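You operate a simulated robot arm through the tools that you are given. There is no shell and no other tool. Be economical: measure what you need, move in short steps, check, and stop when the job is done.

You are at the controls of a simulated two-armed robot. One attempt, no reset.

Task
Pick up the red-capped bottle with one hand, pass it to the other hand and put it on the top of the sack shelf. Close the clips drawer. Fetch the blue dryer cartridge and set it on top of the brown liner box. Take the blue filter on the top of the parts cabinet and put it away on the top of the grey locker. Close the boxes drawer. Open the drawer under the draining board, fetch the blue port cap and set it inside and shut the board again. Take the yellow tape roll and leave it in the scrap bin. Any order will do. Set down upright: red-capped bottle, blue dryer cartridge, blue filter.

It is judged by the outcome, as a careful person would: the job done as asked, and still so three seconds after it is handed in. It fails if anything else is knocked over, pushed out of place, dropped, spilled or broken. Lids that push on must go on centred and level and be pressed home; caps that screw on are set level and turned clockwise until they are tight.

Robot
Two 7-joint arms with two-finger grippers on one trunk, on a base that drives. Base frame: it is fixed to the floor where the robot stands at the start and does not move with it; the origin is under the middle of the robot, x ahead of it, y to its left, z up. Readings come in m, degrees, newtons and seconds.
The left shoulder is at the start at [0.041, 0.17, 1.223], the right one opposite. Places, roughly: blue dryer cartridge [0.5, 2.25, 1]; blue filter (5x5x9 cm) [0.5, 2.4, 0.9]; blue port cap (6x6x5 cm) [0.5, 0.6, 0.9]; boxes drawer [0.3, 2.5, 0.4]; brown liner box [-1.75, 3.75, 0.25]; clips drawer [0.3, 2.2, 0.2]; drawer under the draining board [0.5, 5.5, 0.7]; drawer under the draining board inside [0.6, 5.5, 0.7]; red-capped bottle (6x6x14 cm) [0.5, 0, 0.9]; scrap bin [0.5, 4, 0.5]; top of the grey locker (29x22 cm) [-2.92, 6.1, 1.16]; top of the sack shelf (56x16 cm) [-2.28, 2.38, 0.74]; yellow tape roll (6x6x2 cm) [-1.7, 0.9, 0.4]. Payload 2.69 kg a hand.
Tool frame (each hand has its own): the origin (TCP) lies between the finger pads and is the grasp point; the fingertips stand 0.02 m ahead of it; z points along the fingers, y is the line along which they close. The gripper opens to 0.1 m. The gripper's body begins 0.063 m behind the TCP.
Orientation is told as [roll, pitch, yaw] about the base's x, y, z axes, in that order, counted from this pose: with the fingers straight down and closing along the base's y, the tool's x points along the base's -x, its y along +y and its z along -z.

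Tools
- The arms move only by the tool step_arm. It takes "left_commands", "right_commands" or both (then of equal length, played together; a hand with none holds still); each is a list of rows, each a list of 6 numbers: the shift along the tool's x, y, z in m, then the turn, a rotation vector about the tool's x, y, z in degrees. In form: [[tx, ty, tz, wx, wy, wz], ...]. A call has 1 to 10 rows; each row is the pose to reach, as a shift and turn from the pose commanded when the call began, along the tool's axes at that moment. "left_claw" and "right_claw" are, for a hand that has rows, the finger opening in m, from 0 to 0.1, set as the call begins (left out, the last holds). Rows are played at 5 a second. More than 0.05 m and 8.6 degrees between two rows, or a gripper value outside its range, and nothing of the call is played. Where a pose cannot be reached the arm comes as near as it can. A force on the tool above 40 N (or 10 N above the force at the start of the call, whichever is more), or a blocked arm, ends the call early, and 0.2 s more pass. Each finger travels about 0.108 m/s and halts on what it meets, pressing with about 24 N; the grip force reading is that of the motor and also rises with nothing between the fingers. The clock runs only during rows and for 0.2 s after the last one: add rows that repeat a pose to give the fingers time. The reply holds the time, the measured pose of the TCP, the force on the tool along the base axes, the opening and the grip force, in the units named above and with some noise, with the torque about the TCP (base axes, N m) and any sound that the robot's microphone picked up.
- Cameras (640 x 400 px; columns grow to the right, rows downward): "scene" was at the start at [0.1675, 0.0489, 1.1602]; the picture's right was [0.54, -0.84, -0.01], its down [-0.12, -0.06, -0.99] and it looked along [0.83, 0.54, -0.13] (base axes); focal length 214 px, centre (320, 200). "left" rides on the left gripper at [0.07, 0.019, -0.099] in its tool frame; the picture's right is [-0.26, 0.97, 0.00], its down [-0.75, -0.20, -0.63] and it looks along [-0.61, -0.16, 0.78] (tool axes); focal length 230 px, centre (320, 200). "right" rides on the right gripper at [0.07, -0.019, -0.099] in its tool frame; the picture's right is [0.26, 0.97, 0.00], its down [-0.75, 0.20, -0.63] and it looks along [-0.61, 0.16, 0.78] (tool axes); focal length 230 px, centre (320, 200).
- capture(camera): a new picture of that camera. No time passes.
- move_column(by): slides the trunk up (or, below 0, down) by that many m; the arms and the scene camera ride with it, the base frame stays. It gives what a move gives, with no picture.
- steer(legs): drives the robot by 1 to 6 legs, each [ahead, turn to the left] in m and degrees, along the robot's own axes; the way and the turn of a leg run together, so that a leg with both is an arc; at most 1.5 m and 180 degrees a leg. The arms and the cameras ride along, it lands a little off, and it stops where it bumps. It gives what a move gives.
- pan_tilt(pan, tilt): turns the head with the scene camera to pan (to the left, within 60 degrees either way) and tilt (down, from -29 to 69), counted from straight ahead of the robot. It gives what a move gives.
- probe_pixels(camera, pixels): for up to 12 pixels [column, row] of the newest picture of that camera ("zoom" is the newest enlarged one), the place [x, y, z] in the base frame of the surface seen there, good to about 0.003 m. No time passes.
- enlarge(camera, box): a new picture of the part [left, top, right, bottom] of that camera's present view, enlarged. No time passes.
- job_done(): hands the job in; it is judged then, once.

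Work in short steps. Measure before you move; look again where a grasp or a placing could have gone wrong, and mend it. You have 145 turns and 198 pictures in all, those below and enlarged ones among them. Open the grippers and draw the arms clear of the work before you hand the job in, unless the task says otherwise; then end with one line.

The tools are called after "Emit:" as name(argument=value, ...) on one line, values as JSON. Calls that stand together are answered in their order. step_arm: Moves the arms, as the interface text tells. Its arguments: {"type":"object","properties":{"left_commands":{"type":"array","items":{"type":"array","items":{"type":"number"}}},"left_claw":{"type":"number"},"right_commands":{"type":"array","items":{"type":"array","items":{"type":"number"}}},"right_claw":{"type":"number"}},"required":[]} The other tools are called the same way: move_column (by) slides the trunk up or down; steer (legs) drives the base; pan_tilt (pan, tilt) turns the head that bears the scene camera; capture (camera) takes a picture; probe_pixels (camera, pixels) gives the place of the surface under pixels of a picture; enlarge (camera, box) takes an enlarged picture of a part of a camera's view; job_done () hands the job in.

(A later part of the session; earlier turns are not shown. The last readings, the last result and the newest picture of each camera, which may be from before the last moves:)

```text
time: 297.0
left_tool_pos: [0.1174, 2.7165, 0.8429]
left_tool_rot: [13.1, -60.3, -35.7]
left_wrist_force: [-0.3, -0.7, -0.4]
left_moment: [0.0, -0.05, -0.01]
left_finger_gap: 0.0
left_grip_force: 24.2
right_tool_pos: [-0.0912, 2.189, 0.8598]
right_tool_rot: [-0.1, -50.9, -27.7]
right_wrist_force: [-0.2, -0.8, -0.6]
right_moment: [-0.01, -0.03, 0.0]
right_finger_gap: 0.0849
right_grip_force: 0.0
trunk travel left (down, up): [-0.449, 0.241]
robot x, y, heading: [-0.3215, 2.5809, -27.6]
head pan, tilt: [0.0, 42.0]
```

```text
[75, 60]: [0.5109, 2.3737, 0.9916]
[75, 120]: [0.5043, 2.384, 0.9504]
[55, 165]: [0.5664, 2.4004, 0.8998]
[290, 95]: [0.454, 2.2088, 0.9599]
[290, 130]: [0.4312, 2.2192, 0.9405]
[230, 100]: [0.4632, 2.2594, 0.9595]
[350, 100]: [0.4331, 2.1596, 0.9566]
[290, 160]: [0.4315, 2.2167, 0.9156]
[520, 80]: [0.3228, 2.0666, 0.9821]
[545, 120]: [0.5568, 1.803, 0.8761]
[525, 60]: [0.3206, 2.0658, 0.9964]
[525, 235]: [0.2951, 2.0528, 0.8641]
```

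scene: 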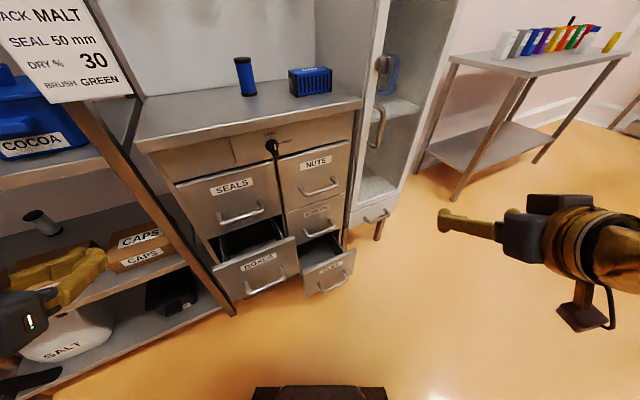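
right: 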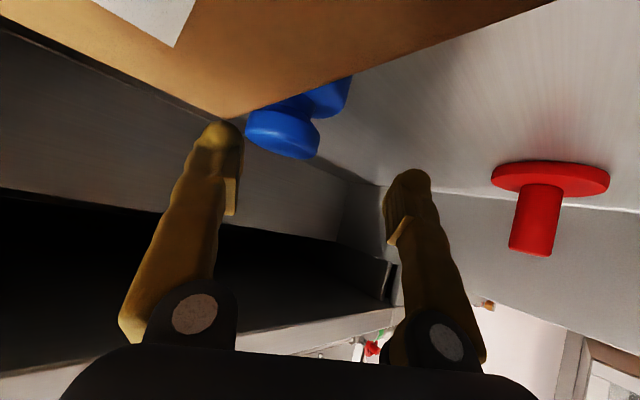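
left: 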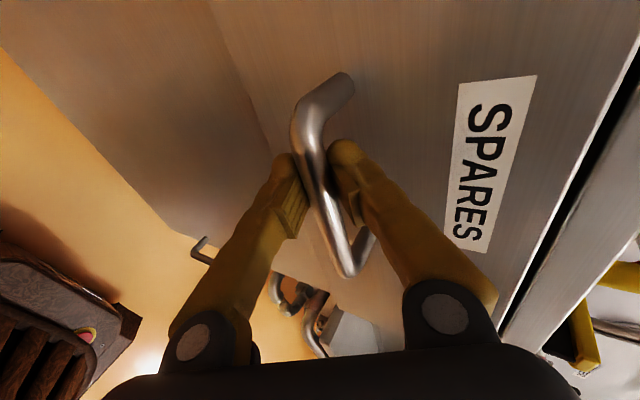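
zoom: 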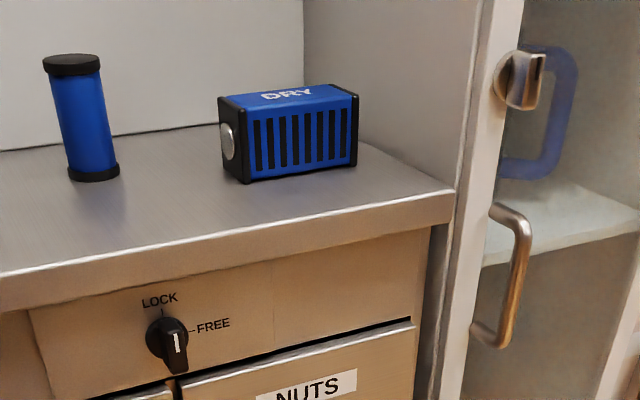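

The faces stick out to x≈0.235 (BOXES, z 0.43–0.58) and 0.218 (CLIPS, z 0.15–0.33) of 0.347. I reposition to y≈2.33 facing them, lower the trunk and set both closed hands in front of the two drawers.

Emit:
steer(legs=[[0, -62.4], [0.25, 0], [0, 90]])

Emit:
move_column(by=-0.4)

Emit:
step_arm(left_commands=[[-0.018, -0.023, 0.006, 0, 0, 0], [-0.035, -0.046, 0.011, 0, 0, 0], [-0.053, -0.069, 0.017, 0, 0, 0], [-0.071, -0.091, 0.023, 0, 0, 0], [-0.088, -0.114, 0.028, 0, 0, 0], [-0.106, -0.137, 0.034, 0, 0, 0], [-0.106, -0.137, 0.034, 0, 0, 0]], right_commands=[[0.0228, 0.025, 0.025, 0, 0, 0], [0.0455, 0.05, 0.05, 0, 0, 0], [0.068, 0.075, 0.0745, 0, 0, 0], [0.091, 0.1, 0.099, 0, 0, 0], [0.114, 0.125, 0.124, 0, 0, 0], [0.1365, 0.15, 0.149, 0, 0, 0], [0.1365, 0.15, 0.149, 0, 0, 0]], right_claw=0)

Emit:
capture(camera="scene")

```text
time: 305.5
left_tool_pos: [0.0012, 2.6445, 0.8491]
left_tool_rot: [13.4, -61.2, -10.1]
left_wrist_force: [-0.4, -1.2, 0.6]
left_moment: [-0.01, 0.05, 0.0]
left_finger_gap: 0.0
left_grip_force: 24.2
right_tool_pos: [0.0441, 2.0784, 0.8656]
right_tool_rot: [0.0, -51.8, -1.9]
right_wrist_force: [0.7, -0.1, 0.4]
right_moment: [0.01, -0.01, -0.03]
right_finger_gap: 0.0851
right_grip_force: 0.1
trunk travel left (down, up): [-0.449, 0.241]
robot x, y, heading: [-0.3198, 2.324, -2.0]
head pan, tilt: [0.0, 42.0]
```

```text
time: 309.3
left_tool_pos: [-0.0122, 2.6441, 0.4543]
left_tool_rot: [13.7, -62.2, -10.4]
left_wrist_force: [-0.4, -0.2, 0.2]
left_moment: [0.04, -0.01, -0.01]
left_finger_gap: 0.0
left_grip_force: 23.9
right_tool_pos: [0.0309, 2.0786, 0.4724]
right_tool_rot: [0.0, -52.5, -2.0]
right_wrist_force: [0.7, 0.0, -0.2]
right_moment: [0.0, 0.01, 0.0]
right_finger_gap: 0.085
right_grip_force: 0.1
trunk travel left (down, up): [-0.049, 0.641]
robot x, y, heading: [-0.321, 2.3266, -1.7]
head pan, tilt: [0.0, 42.0]
```

```text
time: 310.9
left_tool_pos: [0.0716, 2.501, 0.5187]
left_tool_rot: [13.8, -62.1, -10.4]
left_wrist_force: [-0.1, 1.1, 0.5]
left_moment: [0.01, 0.03, 0.01]
left_finger_gap: 0.0
left_grip_force: 23.7
right_tool_pos: [0.0722, 2.2265, 0.2727]
right_tool_rot: [0.0, -52.5, -2.0]
right_wrist_force: [0.4, 0.5, -0.2]
right_moment: [0.02, -0.03, -0.03]
right_finger_gap: 0.0
right_grip_force: 23.7
trunk travel left (down, up): [-0.049, 0.641]
robot x, y, heading: [-0.3207, 2.3265, -1.8]
head pan, tilt: [0.0, 42.0]
```

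```text
64 pictures are left
```

scene: 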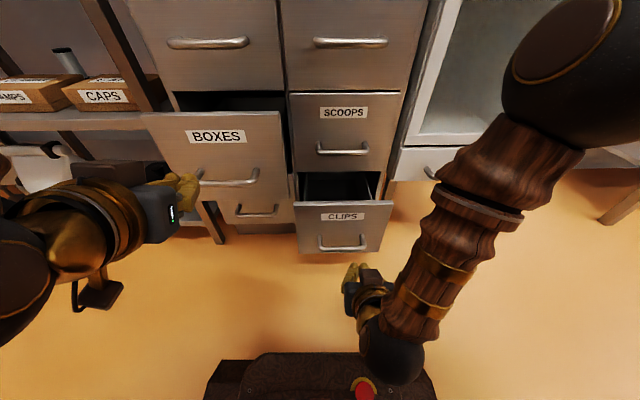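

Both fists are lined up with the two drawers. I drive forward 0.26 m to push both shut.

Emit:
steer(legs=[[0.26, 0]])

Emit:
capture(camera="scene")

```text
time: 312.9
left_tool_pos: [0.307, 2.4942, 0.5289]
left_tool_rot: [14.1, -63.9, -10.9]
left_wrist_force: [-0.6, 0.6, -0.3]
left_moment: [-0.02, -0.03, -0.04]
left_finger_gap: 0.0002
left_grip_force: 24.1
right_tool_pos: [0.32, 2.2168, 0.2869]
right_tool_rot: [-0.1, -54.6, -2.0]
right_wrist_force: [-0.3, 0.8, -0.4]
right_moment: [0.03, -0.03, 0.01]
right_finger_gap: 0.0003
right_grip_force: 24.5
trunk travel left (down, up): [-0.049, 0.641]
robot x, y, heading: [-0.0613, 2.3143, -1.9]
head pan, tilt: [0.0, 42.0]
stopped in leg 1: the robot was blocked; the commanded pose is now the measured one
```

```text
63 pictures are left
```

scene: 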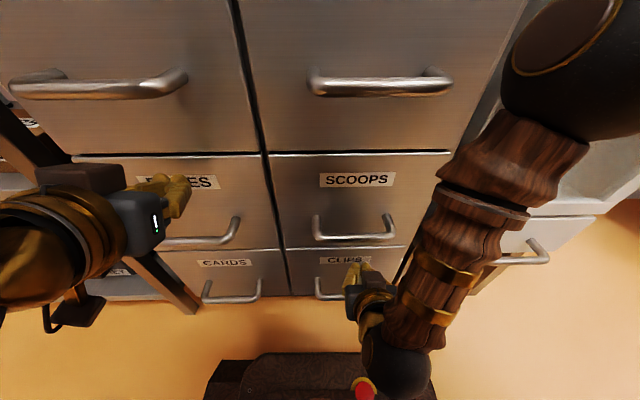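

Both drawers look shut; I probe their faces against the neighbours.

Emit:
probe_pixels(camera="scene", pixels=[[240, 190], [110, 165], [230, 270], [300, 270], [395, 255], [400, 170], [300, 190], [250, 215], [150, 120], [330, 262]])

```text
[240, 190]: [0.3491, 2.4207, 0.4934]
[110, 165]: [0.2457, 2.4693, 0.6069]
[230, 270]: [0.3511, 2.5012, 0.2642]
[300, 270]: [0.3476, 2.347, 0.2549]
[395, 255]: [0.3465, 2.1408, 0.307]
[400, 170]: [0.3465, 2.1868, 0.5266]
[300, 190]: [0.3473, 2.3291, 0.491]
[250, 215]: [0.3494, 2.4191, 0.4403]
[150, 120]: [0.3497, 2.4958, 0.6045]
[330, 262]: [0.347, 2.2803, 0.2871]
```

Both drawers are flush at x≈0.347. I back off, raise the trunk 0.54 m, lift the right hand, open both grippers and approach the blue filter.

Emit:
steer(legs=[[-0.26, 0]])

Emit:
move_column(by=0.4)

Emit:
move_column(by=0.14)

Emit:
step_arm(left_commands=[[0, 0, 0, 0, 0, 0], [0, 0, 0, 0, 0, 0], [0, 0, 0, 0, 0, 0], [0, 0, 0, 0, 0, 0], [0, 0, 0, 0, 0, 0]], right_commands=[[-0.033, 0, -0.023, 0, 0, 0], [-0.065, 0, -0.046, 0, 0, 0], [-0.098, 0, -0.07, 0, 0, 0], [-0.13, 0, -0.093, 0, 0, 0], [-0.163, 0, -0.116, 0, 0, 0]], left_claw=0.1, right_claw=0.09)

Emit:
steer(legs=[[0, 10], [0.28, 0]])

Emit:
capture(camera="right")

Emit:
capture(camera="scene")

```text
time: 314.7
left_tool_pos: [0.0518, 2.5032, 0.5291]
left_tool_rot: [14.1, -63.6, -10.8]
left_wrist_force: [0.1, 1.3, 0.3]
left_moment: [-0.04, -0.04, -0.01]
left_finger_gap: 0.0
left_grip_force: 24.3
right_tool_pos: [0.0631, 2.2259, 0.2863]
right_tool_rot: [0.0, -54.5, -1.9]
right_wrist_force: [-0.5, -1.1, 0.2]
right_moment: [-0.01, 0.01, 0.03]
right_finger_gap: 0.0
right_grip_force: 23.7
trunk travel left (down, up): [-0.049, 0.641]
robot x, y, heading: [-0.3222, 2.3293, -1.7]
head pan, tilt: [0.0, 42.0]
```

```text
time: 318.6
left_tool_pos: [0.0448, 2.503, 0.9362]
left_tool_rot: [14.4, -64.7, -11.1]
left_wrist_force: [0.6, -0.5, -0.1]
left_moment: [0.01, -0.05, 0.0]
left_finger_gap: 0.0002
left_grip_force: 24.6
right_tool_pos: [0.059, 2.2263, 0.692]
right_tool_rot: [0.0, -55.5, -1.9]
right_wrist_force: [0.3, 0.1, 0.6]
right_moment: [0.0, 0.0, 0.0]
right_finger_gap: 0.0
right_grip_force: 23.9
trunk travel left (down, up): [-0.449, 0.241]
robot x, y, heading: [-0.3239, 2.3209, -1.8]
head pan, tilt: [0.0, 42.0]
```

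```text
time: 320.2
left_tool_pos: [0.0456, 2.5024, 1.0759]
left_tool_rot: [14.3, -64.7, -11.0]
left_wrist_force: [0.6, 0.2, 0.2]
left_moment: [-0.01, -0.02, 0.01]
left_finger_gap: 0.0
left_grip_force: 24.1
right_tool_pos: [0.06, 2.2275, 0.8316]
right_tool_rot: [0.0, -55.5, -1.9]
right_wrist_force: [0.0, -0.6, -0.2]
right_moment: [0.0, 0.01, 0.02]
right_finger_gap: 0.0
right_grip_force: 23.7
trunk travel left (down, up): [-0.589, 0.101]
robot x, y, heading: [-0.3219, 2.331, -1.8]
head pan, tilt: [0.0, 42.0]
```

```text
time: 321.4
left_tool_pos: [0.0452, 2.5036, 1.0756]
left_tool_rot: [14.3, -64.6, -11.1]
left_wrist_force: [0.0, 0.1, -0.1]
left_moment: [-0.02, 0.0, -0.01]
left_finger_gap: 0.0998
left_grip_force: 0.1
right_tool_pos: [0.0583, 2.2269, 1.0306]
right_tool_rot: [-0.1, -55.6, -1.8]
right_wrist_force: [0.8, 0.3, 0.6]
right_moment: [0.01, 0.01, 0.01]
right_finger_gap: 0.0898
right_grip_force: 0.0
trunk travel left (down, up): [-0.589, 0.101]
robot x, y, heading: [-0.3206, 2.3244, -1.6]
head pan, tilt: [0.0, 42.0]
```

```text
time: 324.1
left_tool_pos: [0.2935, 2.6093, 1.0764]
left_tool_rot: [14.3, -64.6, -0.8]
left_wrist_force: [0.4, 0.3, -0.1]
left_moment: [0.02, 0.02, -0.05]
left_finger_gap: 0.1
left_grip_force: 0.1
right_tool_pos: [0.3561, 2.3398, 1.03]
right_tool_rot: [0.0, -55.4, 8.5]
right_wrist_force: [0.5, 0.1, 0.0]
right_moment: [0.03, 0.04, 0.04]
right_finger_gap: 0.0902
right_grip_force: 0.0
trunk travel left (down, up): [-0.589, 0.101]
robot x, y, heading: [-0.0412, 2.3674, 8.6]
head pan, tilt: [0.0, 42.0]
```

```text
62 pictures are left
```

right: 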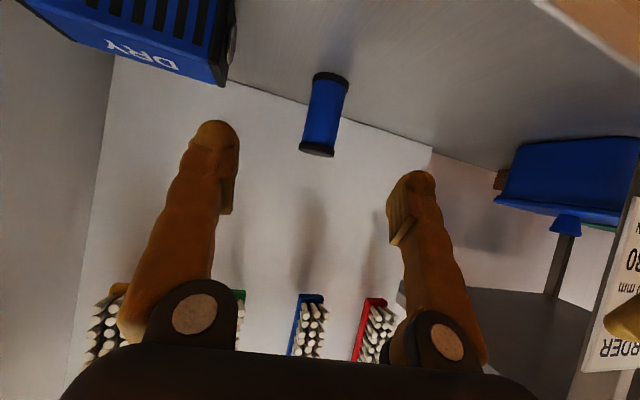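

```text
61 pictures are left
```

scene: 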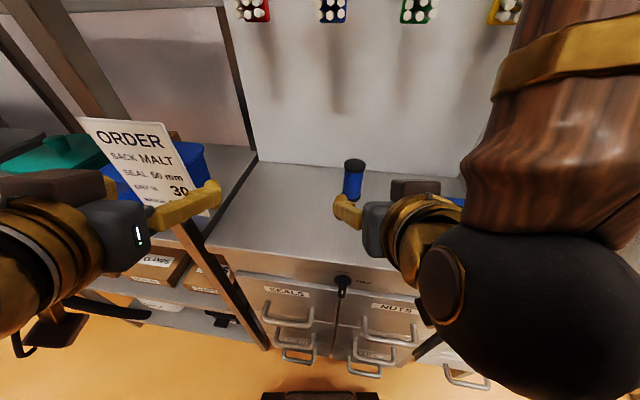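

The right hand looks straight at the filter (325,115). I probe it and the cartridge from here.

Emit:
probe_pixels(camera="right", pixels=[[325, 115], [312, 110], [340, 112], [330, 78], [317, 148], [325, 95], [140, 55], [226, 60], [190, 80], [110, 45], [60, 20], [235, 40]])

Emit:
probe_pixels(camera="scene", pixels=[[353, 165], [353, 180], [140, 150], [185, 150], [215, 110], [200, 195]])

```text
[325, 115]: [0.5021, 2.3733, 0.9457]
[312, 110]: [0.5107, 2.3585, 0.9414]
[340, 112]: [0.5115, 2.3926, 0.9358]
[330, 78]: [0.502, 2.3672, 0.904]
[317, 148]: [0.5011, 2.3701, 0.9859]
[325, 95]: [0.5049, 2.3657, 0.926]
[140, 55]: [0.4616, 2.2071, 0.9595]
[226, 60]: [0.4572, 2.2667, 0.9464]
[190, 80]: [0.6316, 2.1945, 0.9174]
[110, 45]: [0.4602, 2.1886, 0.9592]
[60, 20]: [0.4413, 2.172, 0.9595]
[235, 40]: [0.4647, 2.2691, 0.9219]
```

```text
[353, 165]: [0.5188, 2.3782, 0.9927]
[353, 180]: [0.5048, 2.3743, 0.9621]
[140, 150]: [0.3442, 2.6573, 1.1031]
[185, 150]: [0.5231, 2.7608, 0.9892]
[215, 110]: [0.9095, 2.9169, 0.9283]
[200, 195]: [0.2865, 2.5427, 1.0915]
```

The filter axis is at (0.526, 2.3755). I advance 0.19 m onto it at z 0.95 and close.

Emit:
step_arm(right_commands=[[-0.0063, 0.002, 0.037, 0, 0, 0], [-0.0126, 0.004, 0.075, 0, 0, 0], [-0.019, 0.006, 0.112, 0, 0, 0], [-0.025, 0.0085, 0.149, 0, 0, 0], [-0.0315, 0.0105, 0.1865, 0, 0, 0], [-0.0315, 0.0105, 0.1865, 0, 0, 0]])

Emit:
capture(camera="right")

Emit:
step_arm(right_commands=[[0, 0, 0, 0, 0, 0], [0, 0, 0, 0, 0, 0], [0, 0, 0, 0, 0, 0], [0, 0, 0, 0, 0, 0]], right_claw=0)

Emit:
capture(camera="scene")

```text
time: 325.5
left_tool_pos: [0.2765, 2.6061, 1.0831]
left_tool_rot: [14.7, -65.5, -1.2]
left_wrist_force: [0.8, 0.5, -0.4]
left_moment: [-0.06, 0.01, 0.02]
left_finger_gap: 0.1001
left_grip_force: 0.1
right_tool_pos: [0.5088, 2.3714, 0.9601]
right_tool_rot: [0.0, -56.5, 8.5]
right_wrist_force: [-0.5, 0.2, 0.2]
right_moment: [-0.01, -0.01, -0.02]
right_finger_gap: 0.0901
right_grip_force: 0.0
trunk travel left (down, up): [-0.589, 0.101]
robot x, y, heading: [-0.0361, 2.3692, 8.5]
head pan, tilt: [0.0, 42.0]
```

```text
60 pictures are left
```

right: 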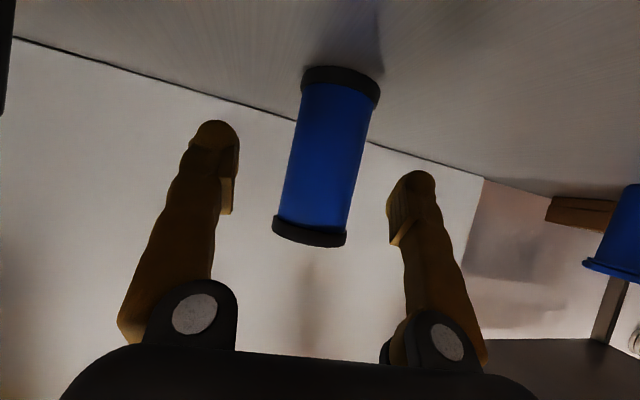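

```text
time: 326.5
left_tool_pos: [0.2763, 2.606, 1.084]
left_tool_rot: [14.7, -65.6, -1.3]
left_wrist_force: [0.0, -0.3, 0.2]
left_moment: [0.01, 0.0, 0.01]
left_finger_gap: 0.1001
left_grip_force: 0.0
right_tool_pos: [0.5075, 2.3726, 0.9598]
right_tool_rot: [0.0, -56.3, 8.5]
right_wrist_force: [1.1, -0.3, 0.5]
right_moment: [0.01, 0.01, 0.01]
right_finger_gap: 0.0433
right_grip_force: 24.4
trunk travel left (down, up): [-0.589, 0.101]
robot x, y, heading: [-0.0379, 2.366, 8.3]
head pan, tilt: [0.0, 42.0]
```

```text
59 pictures are left
```

scene: 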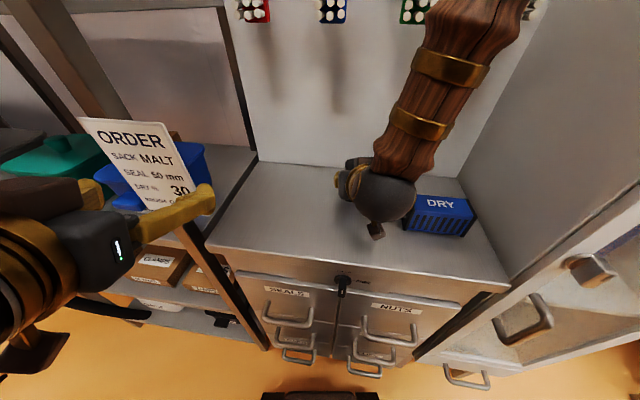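

It fell 1.6 cm short, so the grip is near the tips. I reopen, advance 1.5 cm, close again and lift 0.12 m.

Emit:
step_arm(right_commands=[[0, 0, 0, 0, 0, 0], [0, 0, 0, 0, 0, 0], [-0.004, 0.001, 0.009, 0, 0, 0], [-0.004, 0.002, 0.017, 0, 0, 0], [-0.004, 0.002, 0.017, 0, 0, 0]], right_claw=0.075)

Emit:
step_arm(right_commands=[[0, 0, 0, 0, 0, 0], [0, 0, 0, 0, 0, 0], [0, 0, 0, 0, 0, 0], [0, 0, 0, 0, 0, 0]], right_claw=0)

Emit:
step_arm(right_commands=[[-0.033, 0, -0.022, 0, 0, 0], [-0.066, 0, -0.044, 0, 0, 0], [-0.1, 0, -0.066, 0, 0, 0], [-0.1, 0, -0.066, 0, 0, 0]])

Emit:
capture(camera="right")

Emit:
capture(camera="scene")

```text
time: 327.7
left_tool_pos: [0.2764, 2.6065, 1.0829]
left_tool_rot: [14.8, -65.6, -1.2]
left_wrist_force: [0.8, -0.1, 0.4]
left_moment: [0.01, -0.01, -0.01]
left_finger_gap: 0.1
left_grip_force: 0.1
right_tool_pos: [0.5244, 2.3764, 0.9534]
right_tool_rot: [0.0, -56.4, 8.5]
right_wrist_force: [-0.9, -0.9, 0.3]
right_moment: [-0.05, 0.0, 0.0]
right_finger_gap: 0.0747
right_grip_force: 0.1
trunk travel left (down, up): [-0.589, 0.101]
robot x, y, heading: [-0.0389, 2.37, 8.6]
head pan, tilt: [0.0, 42.0]
```

```text
time: 328.7
left_tool_pos: [0.278, 2.6067, 1.0834]
left_tool_rot: [14.7, -65.6, -1.3]
left_wrist_force: [0.3, -0.4, 0.1]
left_moment: [-0.03, 0.0, -0.02]
left_finger_gap: 0.1
left_grip_force: 0.1
right_tool_pos: [0.5251, 2.3769, 0.9531]
right_tool_rot: [0.0, -56.4, 8.5]
right_wrist_force: [0.5, 0.0, 0.3]
right_moment: [-0.01, 0.0, -0.01]
right_finger_gap: 0.041
right_grip_force: 24.1
trunk travel left (down, up): [-0.589, 0.101]
robot x, y, heading: [-0.0418, 2.3663, 8.5]
head pan, tilt: [0.0, 42.0]
```

```text
time: 329.7
left_tool_pos: [0.2781, 2.6056, 1.0829]
left_tool_rot: [14.8, -65.6, -1.2]
left_wrist_force: [-0.5, -0.3, 0.6]
left_moment: [-0.01, -0.01, 0.02]
left_finger_gap: 0.1001
left_grip_force: 0.1
right_tool_pos: [0.5258, 2.3784, 1.0723]
right_tool_rot: [0.0, -56.4, 8.5]
right_wrist_force: [-0.5, 0.0, -0.6]
right_moment: [-0.04, -0.02, 0.01]
right_finger_gap: 0.0409
right_grip_force: 23.7
trunk travel left (down, up): [-0.589, 0.101]
robot x, y, heading: [-0.0404, 2.369, 8.5]
head pan, tilt: [0.0, 42.0]
```

```text
58 pictures are left
```

right: 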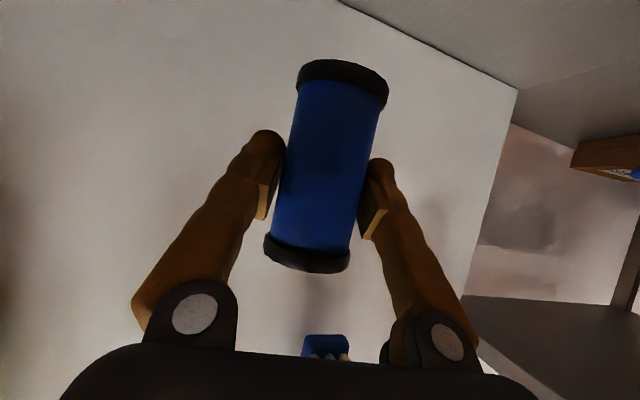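

```text
57 pictures are left
```

scene: 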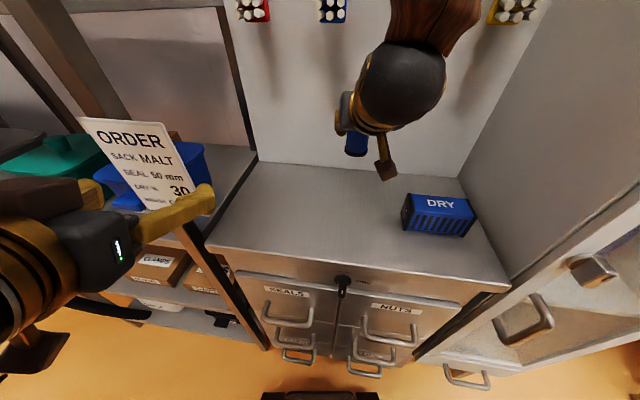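

The filter is held upright. Now I measure the cartridge's corners for the left hand's grip.

Emit:
enlarge(camera="scene", box=[390, 180, 490, 245])

Emit:
probe_pixels(camera="zoom", pixels=[[130, 100], [490, 110], [110, 200], [530, 215], [480, 340], [100, 285], [300, 300], [310, 110], [320, 205], [85, 240], [515, 260], [400, 330]])

```text
6.15 times, centred on (440, 212) of scene
```

zoom: 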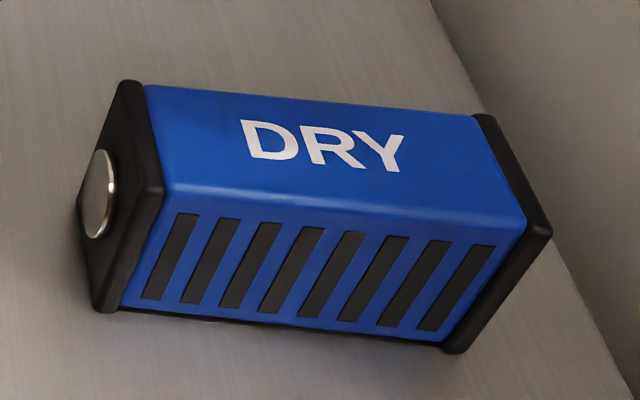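

```text
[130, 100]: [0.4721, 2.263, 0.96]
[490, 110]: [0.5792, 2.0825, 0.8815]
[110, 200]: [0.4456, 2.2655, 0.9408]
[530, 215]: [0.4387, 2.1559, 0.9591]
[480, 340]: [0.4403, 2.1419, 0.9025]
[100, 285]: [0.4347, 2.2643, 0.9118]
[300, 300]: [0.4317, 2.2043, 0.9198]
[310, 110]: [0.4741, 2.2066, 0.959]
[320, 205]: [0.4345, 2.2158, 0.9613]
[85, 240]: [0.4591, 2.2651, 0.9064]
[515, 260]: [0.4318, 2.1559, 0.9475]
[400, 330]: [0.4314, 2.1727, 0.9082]
```

The cartridge spans x 0.432–0.482, y 2.145–2.265, z 0.90–0.96, aligned with y, so the left hand should grip it across x, pointing -y. I retract the right hand with the filter, turn to heading -30 and orient the left hand over it.

Emit:
step_arm(right_commands=[[0.0185, -0.024, -0.028, 0, 0, 0], [0.037, -0.049, -0.056, 0, 0, 0], [0.0555, -0.073, -0.0835, 0, 0, 0], [0.074, -0.097, -0.111, 0, 0, 0], [0.0925, -0.122, -0.139, 0, 0, 0], [0.111, -0.146, -0.167, 0, 0, 0]])

Emit:
steer(legs=[[0, -38.5]])

Emit:
step_arm(left_commands=[[0.0015, -0.0025, 0.016, 7.1, 1.4, 3.6], [0.003, -0.005, 0.033, 14.3, 2.8, 7.3], [0.0045, -0.0075, 0.049, 21.4, 4.2, 10.9], [0.006, -0.01, 0.0655, 28.5, 5.6, 14.5], [0.0075, -0.0125, 0.082, 35.7, 7, 18.2], [0.009, -0.015, 0.098, 42.8, 8.4, 21.8], [0.0105, -0.0175, 0.115, 50, 9.8, 25.5], [0.012, -0.02, 0.131, 57.1, 11.2, 29.1], [0.012, -0.02, 0.131, 57.1, 11.2, 29.1]])

Emit:
capture(camera="left")

Emit:
capture(camera="scene")

```text
time: 331.1
left_tool_pos: [0.2776, 2.6061, 1.0828]
left_tool_rot: [14.7, -65.5, -1.2]
left_wrist_force: [-0.2, -0.5, 0.4]
left_moment: [0.0, 0.0, 0.0]
left_finger_gap: 0.1001
left_grip_force: 0.0
right_tool_pos: [0.3553, 2.2055, 1.0672]
right_tool_rot: [0.1, -57.1, 8.3]
right_wrist_force: [-0.2, -0.3, -0.4]
right_moment: [0.02, -0.02, 0.01]
right_finger_gap: 0.041
right_grip_force: 23.8
right hand out of reach, approached as far as the arm can: row 6
trunk travel left (down, up): [-0.589, 0.101]
robot x, y, heading: [-0.0372, 2.3697, 8.4]
head pan, tilt: [0.0, 42.0]
```

```text
time: 333.4
left_tool_pos: [0.356, 2.3606, 1.083]
left_tool_rot: [14.7, -65.6, -39.4]
left_wrist_force: [-0.4, -0.1, 0.2]
left_moment: [-0.03, 0.0, 0.0]
left_finger_gap: 0.0999
left_grip_force: 0.1
right_tool_pos: [0.1721, 1.9953, 1.0674]
right_tool_rot: [0.1, -56.9, -29.8]
right_wrist_force: [-0.9, 0.0, -0.2]
right_moment: [0.05, -0.02, 0.0]
right_finger_gap: 0.0411
right_grip_force: 24.1
trunk travel left (down, up): [-0.589, 0.101]
robot x, y, heading: [-0.041, 2.3687, -29.7]
head pan, tilt: [0.0, 42.0]
```

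```text
time: 335.4
left_tool_pos: [0.4427, 2.3066, 1.0257]
left_tool_rot: [1.4, -50.4, -90.9]
left_wrist_force: [0.4, -0.1, 0.0]
left_moment: [-0.01, 0.02, 0.05]
left_finger_gap: 0.1
left_grip_force: 0.1
left hand out of reach, approached as far as the arm can: row 1
right_tool_pos: [0.1718, 1.9974, 1.0739]
right_tool_rot: [0.5, -60.4, -30.3]
right_wrist_force: [0.4, 0.2, -0.3]
right_moment: [0.03, 0.0, 0.0]
right_finger_gap: 0.0409
right_grip_force: 24.2
trunk travel left (down, up): [-0.589, 0.101]
robot x, y, heading: [-0.0429, 2.3703, -29.5]
head pan, tilt: [0.0, 42.0]
```

```text
55 pictures are left
```

left: 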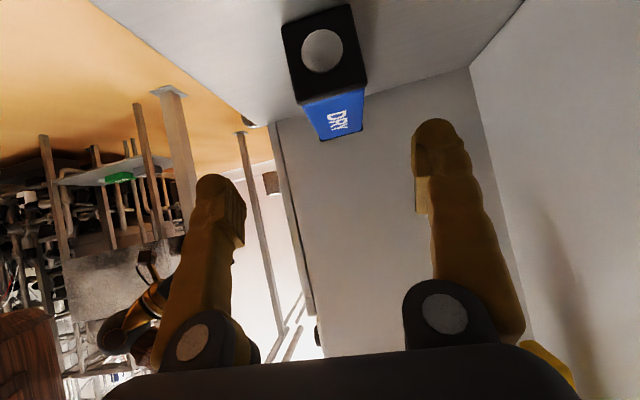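

```text
54 pictures are left
```

scene: 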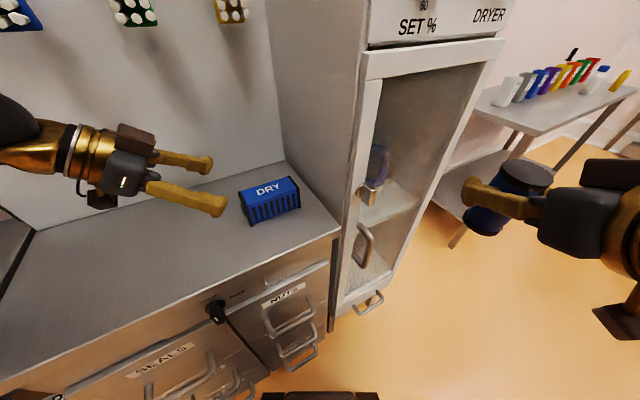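

The left hand is aligned with the cartridge's end. I advance 0.127 m, close across its width and lift it 0.12 m.

Emit:
step_arm(left_commands=[[0.003, 0.004, 0.032, 0, 0, 0], [0.005, 0.008, 0.064, 0, 0, 0], [0.0075, 0.012, 0.095, 0, 0, 0], [0.01, 0.0157, 0.127, 0, 0, 0], [0.01, 0.0157, 0.127, 0, 0, 0]])

Emit:
step_arm(left_commands=[[0, 0, 0, 0, 0, 0], [0, 0, 0, 0, 0, 0], [0, 0, 0, 0, 0, 0], [0, 0, 0, 0, 0, 0]], left_claw=0)

Emit:
capture(camera="left")

Emit:
step_arm(left_commands=[[-0.023, 0, -0.019, 0, 0, 0], [-0.046, 0, -0.038, 0, 0, 0], [-0.07, 0, -0.057, 0, 0, 0], [-0.0925, 0, -0.0765, 0, 0, 0], [-0.0925, 0, -0.0765, 0, 0, 0]])

Emit:
capture(camera="scene")

```text
time: 336.6
left_tool_pos: [0.4578, 2.2158, 0.9373]
left_tool_rot: [1.3, -50.4, -90.8]
left_wrist_force: [0.0, -0.6, -0.8]
left_moment: [-0.03, 0.01, -0.03]
left_finger_gap: 0.1002
left_grip_force: 0.0
right_tool_pos: [0.1727, 1.9979, 1.0736]
right_tool_rot: [0.6, -60.4, -30.2]
right_wrist_force: [0.3, 0.5, -0.5]
right_moment: [0.03, 0.0, 0.02]
right_finger_gap: 0.0409
right_grip_force: 24.2
trunk travel left (down, up): [-0.589, 0.101]
robot x, y, heading: [-0.0363, 2.3683, -29.7]
head pan, tilt: [0.0, 42.0]
```

```text
time: 337.6
left_tool_pos: [0.4595, 2.2163, 0.9371]
left_tool_rot: [1.3, -50.4, -90.9]
left_wrist_force: [0.3, 0.8, 1.0]
left_moment: [0.01, 0.05, 0.03]
left_finger_gap: 0.0521
left_grip_force: 23.8
right_tool_pos: [0.1731, 1.9988, 1.0735]
right_tool_rot: [0.6, -60.5, -30.3]
right_wrist_force: [0.0, -0.2, -0.6]
right_moment: [0.02, 0.03, -0.02]
right_finger_gap: 0.041
right_grip_force: 24.2
trunk travel left (down, up): [-0.589, 0.101]
robot x, y, heading: [-0.036, 2.3681, -30.2]
head pan, tilt: [0.0, 42.0]
```

```text
53 pictures are left
```

left: 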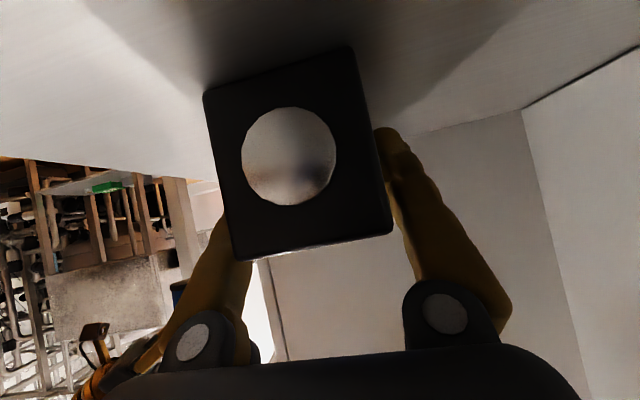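

```text
time: 338.8
left_tool_pos: [0.458, 2.2136, 1.058]
left_tool_rot: [1.2, -50.3, -90.8]
left_wrist_force: [0.6, 0.6, -2.3]
left_moment: [0.04, -0.01, -0.04]
left_finger_gap: 0.0523
left_grip_force: 24.3
right_tool_pos: [0.1735, 1.9969, 1.0734]
right_tool_rot: [0.6, -60.4, -30.3]
right_wrist_force: [0.7, -1.1, -0.7]
right_moment: [0.01, 0.0, -0.04]
right_finger_gap: 0.041
right_grip_force: 23.2
trunk travel left (down, up): [-0.589, 0.101]
robot x, y, heading: [-0.0381, 2.3719, -29.9]
head pan, tilt: [0.0, 42.0]
```

```text
52 pictures are left
```

scene: 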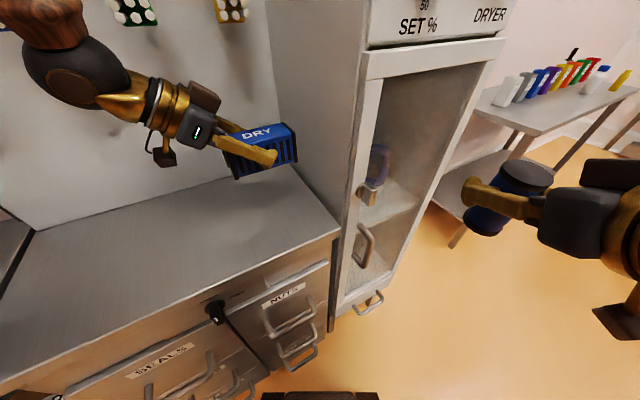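

Both items are held. I back out, turn and drive to about (-1.45, 2.85), then face north toward the brown liner box.

Emit:
steer(legs=[[-0.45, 0], [0, 175], [1.05, 0], [0, -38]])

Emit:
capture(camera="scene")

```text
time: 353.2
left_tool_pos: [-1.6672, 3.3081, 1.0746]
left_tool_rot: [4.3, -51.2, 80.8]
left_wrist_force: [0.7, 0.4, -1.2]
left_moment: [-0.01, 0.02, 0.01]
left_finger_gap: 0.052
left_grip_force: 24.0
right_tool_pos: [-1.3743, 3.5014, 1.0721]
right_tool_rot: [0.4, -63.8, 143.7]
right_wrist_force: [1.1, -0.5, -0.3]
right_moment: [0.0, 0.03, 0.0]
right_finger_gap: 0.0409
right_grip_force: 24.0
trunk travel left (down, up): [-0.589, 0.101]
robot x, y, heading: [-1.2221, 3.1173, 143.1]
head pan, tilt: [0.0, 42.0]
stopped in leg 3: the robot was blocked; the commanded pose is now the measured one
```

```text
51 pictures are left
```

scene: 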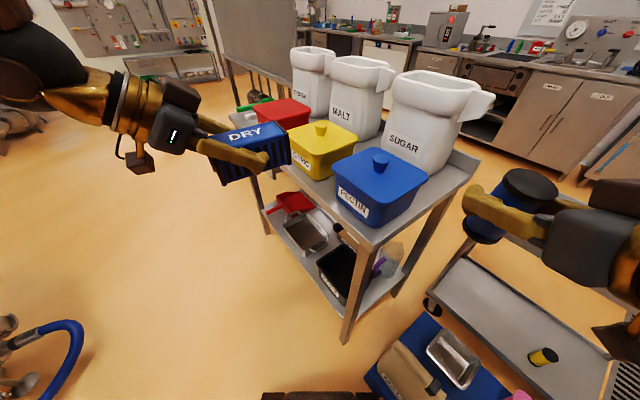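

The base stopped beside the pallet. I look closely at the table's lower shelf for the brown box.

Emit:
enlarge(camera="scene", box=[255, 180, 425, 310])

Emit:
probe_pixels(camera="zoom", pixels=[[340, 170], [345, 195], [410, 270], [330, 330], [190, 180], [440, 250], [545, 200], [370, 165], [500, 280], [60, 120], [330, 430]])

Emit:
probe_pixels(camera="scene", pixels=[[345, 340], [270, 225], [370, 245], [250, 150], [472, 170], [400, 290], [365, 370], [420, 330]])

```text
3.08 times, centred on (340, 245) of scene
```

zoom: 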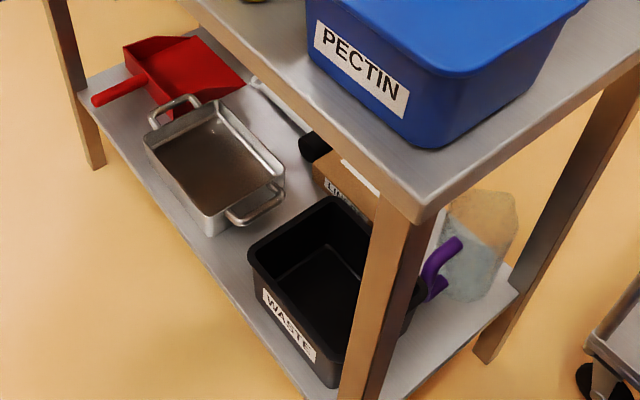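

```text
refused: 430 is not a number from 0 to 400
```

```text
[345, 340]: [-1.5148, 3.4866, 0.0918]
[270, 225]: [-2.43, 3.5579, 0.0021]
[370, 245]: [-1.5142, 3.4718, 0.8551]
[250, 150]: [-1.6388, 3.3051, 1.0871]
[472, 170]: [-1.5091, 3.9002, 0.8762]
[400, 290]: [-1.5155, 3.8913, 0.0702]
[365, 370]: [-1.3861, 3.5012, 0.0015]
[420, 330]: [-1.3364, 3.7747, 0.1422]
```

The brown LINERS box sits behind the WASTE bin on the lower shelf, near the table's north edge (y 3.90). I drive round by the east aisle to the table's north side.

Emit:
steer(legs=[[-0.9, 0], [0, -57], [1.5, 0], [0.85, 0], [0, 90], [1.45, 0]])

Emit:
steer(legs=[[0, 94]])

Emit:
capture(camera="scene")

```text
time: 382.2
left_tool_pos: [-2.2554, 4.9542, 1.0733]
left_tool_rot: [4.3, -51.2, 112.2]
left_wrist_force: [-0.3, -0.5, -1.9]
left_moment: [-0.04, -0.01, 0.0]
left_finger_gap: 0.0522
left_grip_force: 23.7
right_tool_pos: [-2.0966, 5.2711, 1.0618]
right_tool_rot: [-0.2, -61.9, 175.5]
right_wrist_force: [0.8, -0.9, -1.3]
right_moment: [-0.01, -0.02, -0.01]
right_finger_gap: 0.0407
right_grip_force: 24.1
trunk travel left (down, up): [-0.589, 0.101]
robot x, y, heading: [-1.7735, 5.0228, 174.3]
head pan, tilt: [0.0, 42.0]
```

```text
time: 386.6
left_tool_pos: [-1.6761, 4.5605, 1.0813]
left_tool_rot: [5.6, -51.6, -155.8]
left_wrist_force: [0.6, 0.8, -1.9]
left_moment: [0.0, 0.01, 0.02]
left_finger_gap: 0.0522
left_grip_force: 24.1
right_tool_pos: [-2.0014, 4.6959, 1.0601]
right_tool_rot: [-0.6, -63.4, -91.3]
right_wrist_force: [0.5, -0.8, -1.6]
right_moment: [0.0, -0.01, 0.02]
right_finger_gap: 0.0407
right_grip_force: 23.8
trunk travel left (down, up): [-0.589, 0.101]
robot x, y, heading: [-1.7822, 5.0206, -92.7]
head pan, tilt: [0.0, 42.0]
```

```text
49 pictures are left
```

scene: 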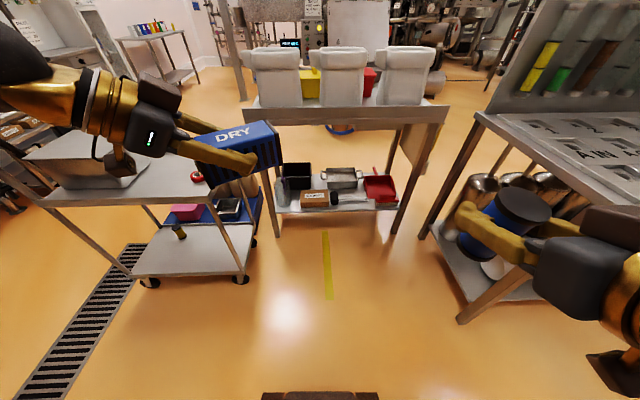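

The LINERS box is clearly reachable from here at (316,197). I measure it, the shelf and the side tables.

Emit:
enlarge(camera="scene", box=[260, 140, 420, 240])

Emit:
probe_pixels(camera="zoom", pixels=[[185, 205], [275, 207], [230, 205], [225, 222], [170, 215], [230, 200], [260, 235], [295, 225], [180, 170], [320, 170], [230, 260]])

Emit:
probe_pixels(camera="scene", pixels=[[340, 122], [395, 230], [275, 230], [435, 225], [480, 120], [250, 220], [240, 280], [270, 205]])

```text
4.00 times, centred on (340, 190) of scene
```

zoom: 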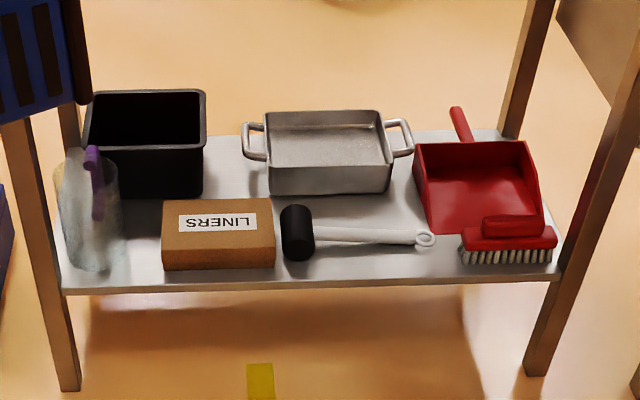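

```text
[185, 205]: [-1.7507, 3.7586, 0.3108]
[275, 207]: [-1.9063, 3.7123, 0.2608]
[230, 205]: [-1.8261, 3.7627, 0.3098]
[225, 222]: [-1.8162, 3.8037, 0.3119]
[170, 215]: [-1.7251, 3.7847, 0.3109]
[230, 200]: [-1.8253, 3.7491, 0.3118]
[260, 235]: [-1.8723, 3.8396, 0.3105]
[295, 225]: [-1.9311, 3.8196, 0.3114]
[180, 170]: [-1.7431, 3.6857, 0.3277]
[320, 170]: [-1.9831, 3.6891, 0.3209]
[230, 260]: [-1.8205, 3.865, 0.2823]
```

```text
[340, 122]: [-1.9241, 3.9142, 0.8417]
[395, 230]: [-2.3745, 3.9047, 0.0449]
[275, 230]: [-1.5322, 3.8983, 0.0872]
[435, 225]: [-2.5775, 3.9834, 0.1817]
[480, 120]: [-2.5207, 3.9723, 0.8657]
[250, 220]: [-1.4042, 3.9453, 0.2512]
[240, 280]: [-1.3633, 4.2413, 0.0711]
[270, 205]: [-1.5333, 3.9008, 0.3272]
```

The box top is at z 0.311, centre (-1.81, 3.80), about 18 x 11 cm. I lower the trunk fully and drive in to about (-1.95, 4.33), so the left hand slips under the table top.

Emit:
move_column(by=-0.4)

Emit:
move_column(by=-0.18)

Emit:
steer(legs=[[0, -11], [0.69, 0], [0, 10]])

Emit:
capture(camera="scene")

Emit:
capture(camera="left")

```text
time: 390.4
left_tool_pos: [-1.6758, 4.577, 0.688]
left_tool_rot: [6.9, -51.9, -156.9]
left_wrist_force: [-0.5, 0.4, -2.0]
left_moment: [-0.03, -0.04, -0.02]
left_finger_gap: 0.0522
left_grip_force: 23.7
right_tool_pos: [-1.999, 4.7053, 0.6647]
right_tool_rot: [-0.2, -65.4, -91.6]
right_wrist_force: [0.5, -0.8, -1.8]
right_moment: [0.0, 0.02, 0.02]
right_finger_gap: 0.0406
right_grip_force: 24.4
trunk travel left (down, up): [-0.189, 0.501]
robot x, y, heading: [-1.7816, 5.0206, -92.9]
head pan, tilt: [0.0, 42.0]
```

```text
time: 392.4
left_tool_pos: [-1.6751, 4.5774, 0.5091]
left_tool_rot: [7.0, -51.9, -156.9]
left_wrist_force: [-0.4, -0.4, -2.7]
left_moment: [0.01, -0.01, 0.02]
left_finger_gap: 0.0522
left_grip_force: 23.7
right_tool_pos: [-2.0014, 4.7079, 0.4861]
right_tool_rot: [-0.1, -65.3, -91.6]
right_wrist_force: [0.0, 0.4, -1.0]
right_moment: [0.01, -0.02, 0.03]
right_finger_gap: 0.0407
right_grip_force: 24.2
trunk travel left (down, up): [-0.009, 0.681]
robot x, y, heading: [-1.7837, 5.0236, -92.4]
head pan, tilt: [0.0, 42.0]
```

```text
time: 397.7
left_tool_pos: [-1.8446, 3.9096, 0.5081]
left_tool_rot: [6.9, -51.9, -157.6]
left_wrist_force: [-1.1, 0.0, -1.9]
left_moment: [-0.04, -0.01, -0.02]
left_finger_gap: 0.052
left_grip_force: 24.4
right_tool_pos: [-2.1663, 4.0456, 0.4774]
right_tool_rot: [-0.7, -65.0, -92.1]
right_wrist_force: [0.1, 0.1, -0.6]
right_moment: [0.01, 0.0, 0.0]
right_finger_gap: 0.0404
right_grip_force: 23.7
trunk travel left (down, up): [-0.009, 0.681]
robot x, y, heading: [-1.9454, 4.3594, -93.2]
head pan, tilt: [0.0, 42.0]
```

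```text
47 pictures are left
```

scene: 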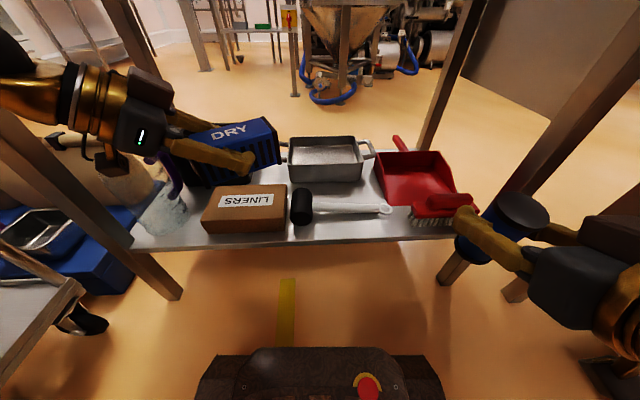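

```text
46 pictures are left
```

left: 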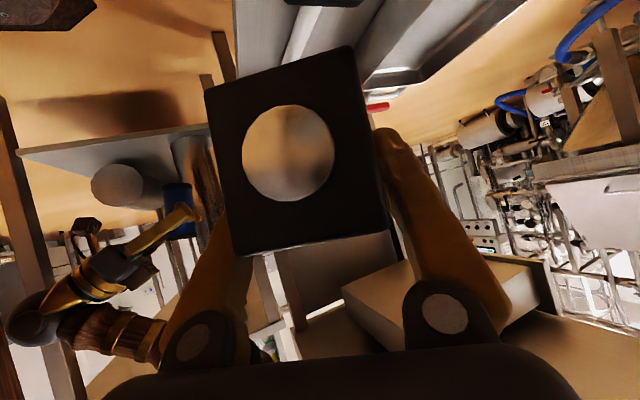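

The cartridge is right above the shelf area. I turn it to yaw -130 and bring it level to 2.5 cm above the LINERS box centre.

Emit:
step_arm(left_commands=[[0.021, 0.0195, 0.019, -2.9, 0.5, -3.4], [0.042, 0.039, 0.0376, -5.9, 1, -6.9], [0.063, 0.0585, 0.0564, -8.8, 1.5, -10.3], [0.084, 0.078, 0.075, -11.8, 2, -13.8], [0.105, 0.0974, 0.094, -14.7, 2.5, -17.2], [0.105, 0.0974, 0.094, -14.7, 2.5, -17.2]])

Emit:
capture(camera="scene")

Emit:
enlarge(camera="scene", box=[140, 110, 340, 250])

```text
time: 399.1
left_tool_pos: [-1.8015, 3.8132, 0.3835]
left_tool_rot: [1.0, -51.1, -130.6]
left_wrist_force: [-0.3, -0.7, -1.6]
left_moment: [0.01, -0.01, 0.03]
left_finger_gap: 0.052
left_grip_force: 23.9
right_tool_pos: [-2.1656, 4.0551, 0.4769]
right_tool_rot: [-0.9, -64.1, -92.0]
right_wrist_force: [1.1, 0.5, 0.1]
right_moment: [-0.03, 0.02, 0.02]
right_finger_gap: 0.0401
right_grip_force: 24.1
trunk travel left (down, up): [-0.009, 0.681]
robot x, y, heading: [-1.9443, 4.3524, -93.5]
head pan, tilt: [0.0, 42.0]
```

```text
45 pictures are left
```

scene: 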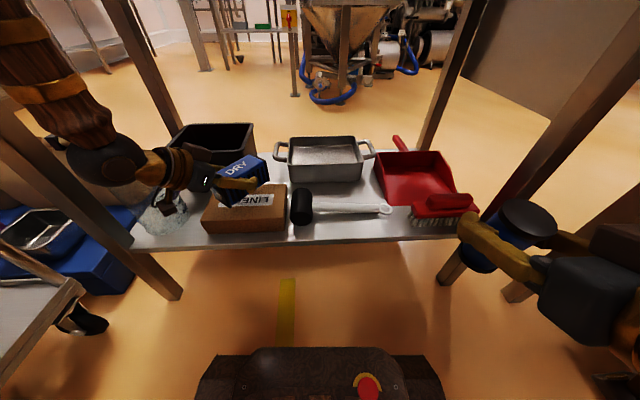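

```text
2.86 times, centred on (240, 180) of scene
```

zoom: 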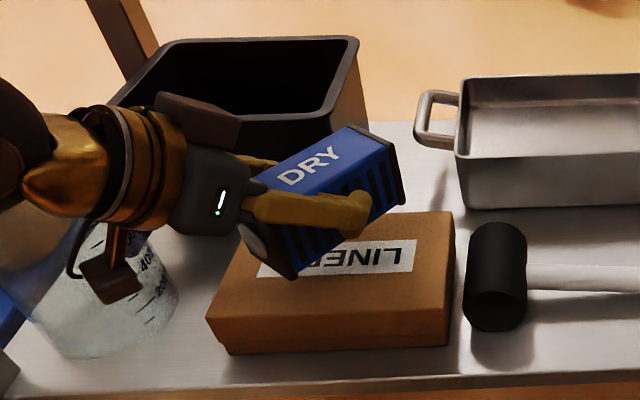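

The cartridge hovers over the box centre. I check the clearance between the wrist camera box and the jug before lowering.

Emit:
probe_pixels(camera="zoom", pixels=[[110, 285], [85, 235], [165, 270], [60, 260], [110, 340], [170, 300], [90, 275]])

```text
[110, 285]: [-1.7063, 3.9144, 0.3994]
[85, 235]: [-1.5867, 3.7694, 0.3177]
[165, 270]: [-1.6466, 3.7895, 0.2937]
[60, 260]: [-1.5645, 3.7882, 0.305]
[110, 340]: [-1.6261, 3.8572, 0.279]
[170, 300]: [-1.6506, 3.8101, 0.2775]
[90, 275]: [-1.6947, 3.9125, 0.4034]
```

The camera box clears the jug by 5 cm. I lower the cartridge onto the box, creeping for the last millimetres.

Emit:
step_arm(left_commands=[[0.0117, 0, 0.0094, 0, 0, 0], [0.0218, 0, 0.0176, 0, 0, 0], [0.0241, 0, 0.0195, 0, 0, 0], [0.0256, 0, 0.0207, 0, 0, 0], [0.0264, 0, 0.0214, 0, 0, 0]])

Emit:
enlarge(camera="scene", box=[140, 110, 340, 250])

```text
time: 400.3
left_tool_pos: [-1.8024, 3.815, 0.3496]
left_tool_rot: [0.8, -51.2, -130.6]
left_wrist_force: [0.4, 0.4, -2.7]
left_moment: [0.03, 0.01, -0.02]
left_finger_gap: 0.0522
left_grip_force: 23.9
right_tool_pos: [-2.1645, 4.0554, 0.477]
right_tool_rot: [-0.8, -64.0, -92.1]
right_wrist_force: [0.1, 0.0, -1.1]
right_moment: [0.01, -0.02, 0.02]
right_finger_gap: 0.0402
right_grip_force: 23.4
trunk travel left (down, up): [-0.009, 0.681]
robot x, y, heading: [-1.9452, 4.3595, -93.4]
head pan, tilt: [0.0, 42.0]
```

```text
2.86 times, centred on (240, 180) of scene
```

zoom: 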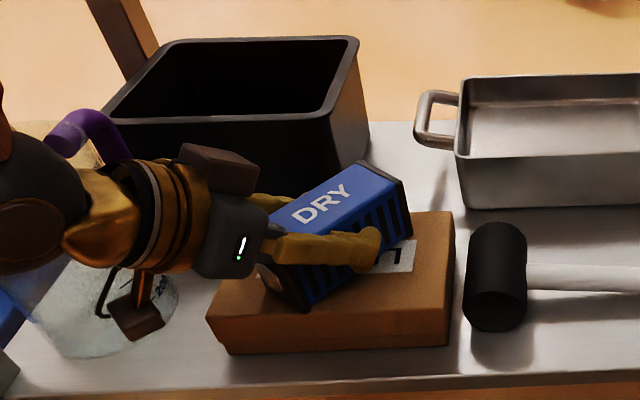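

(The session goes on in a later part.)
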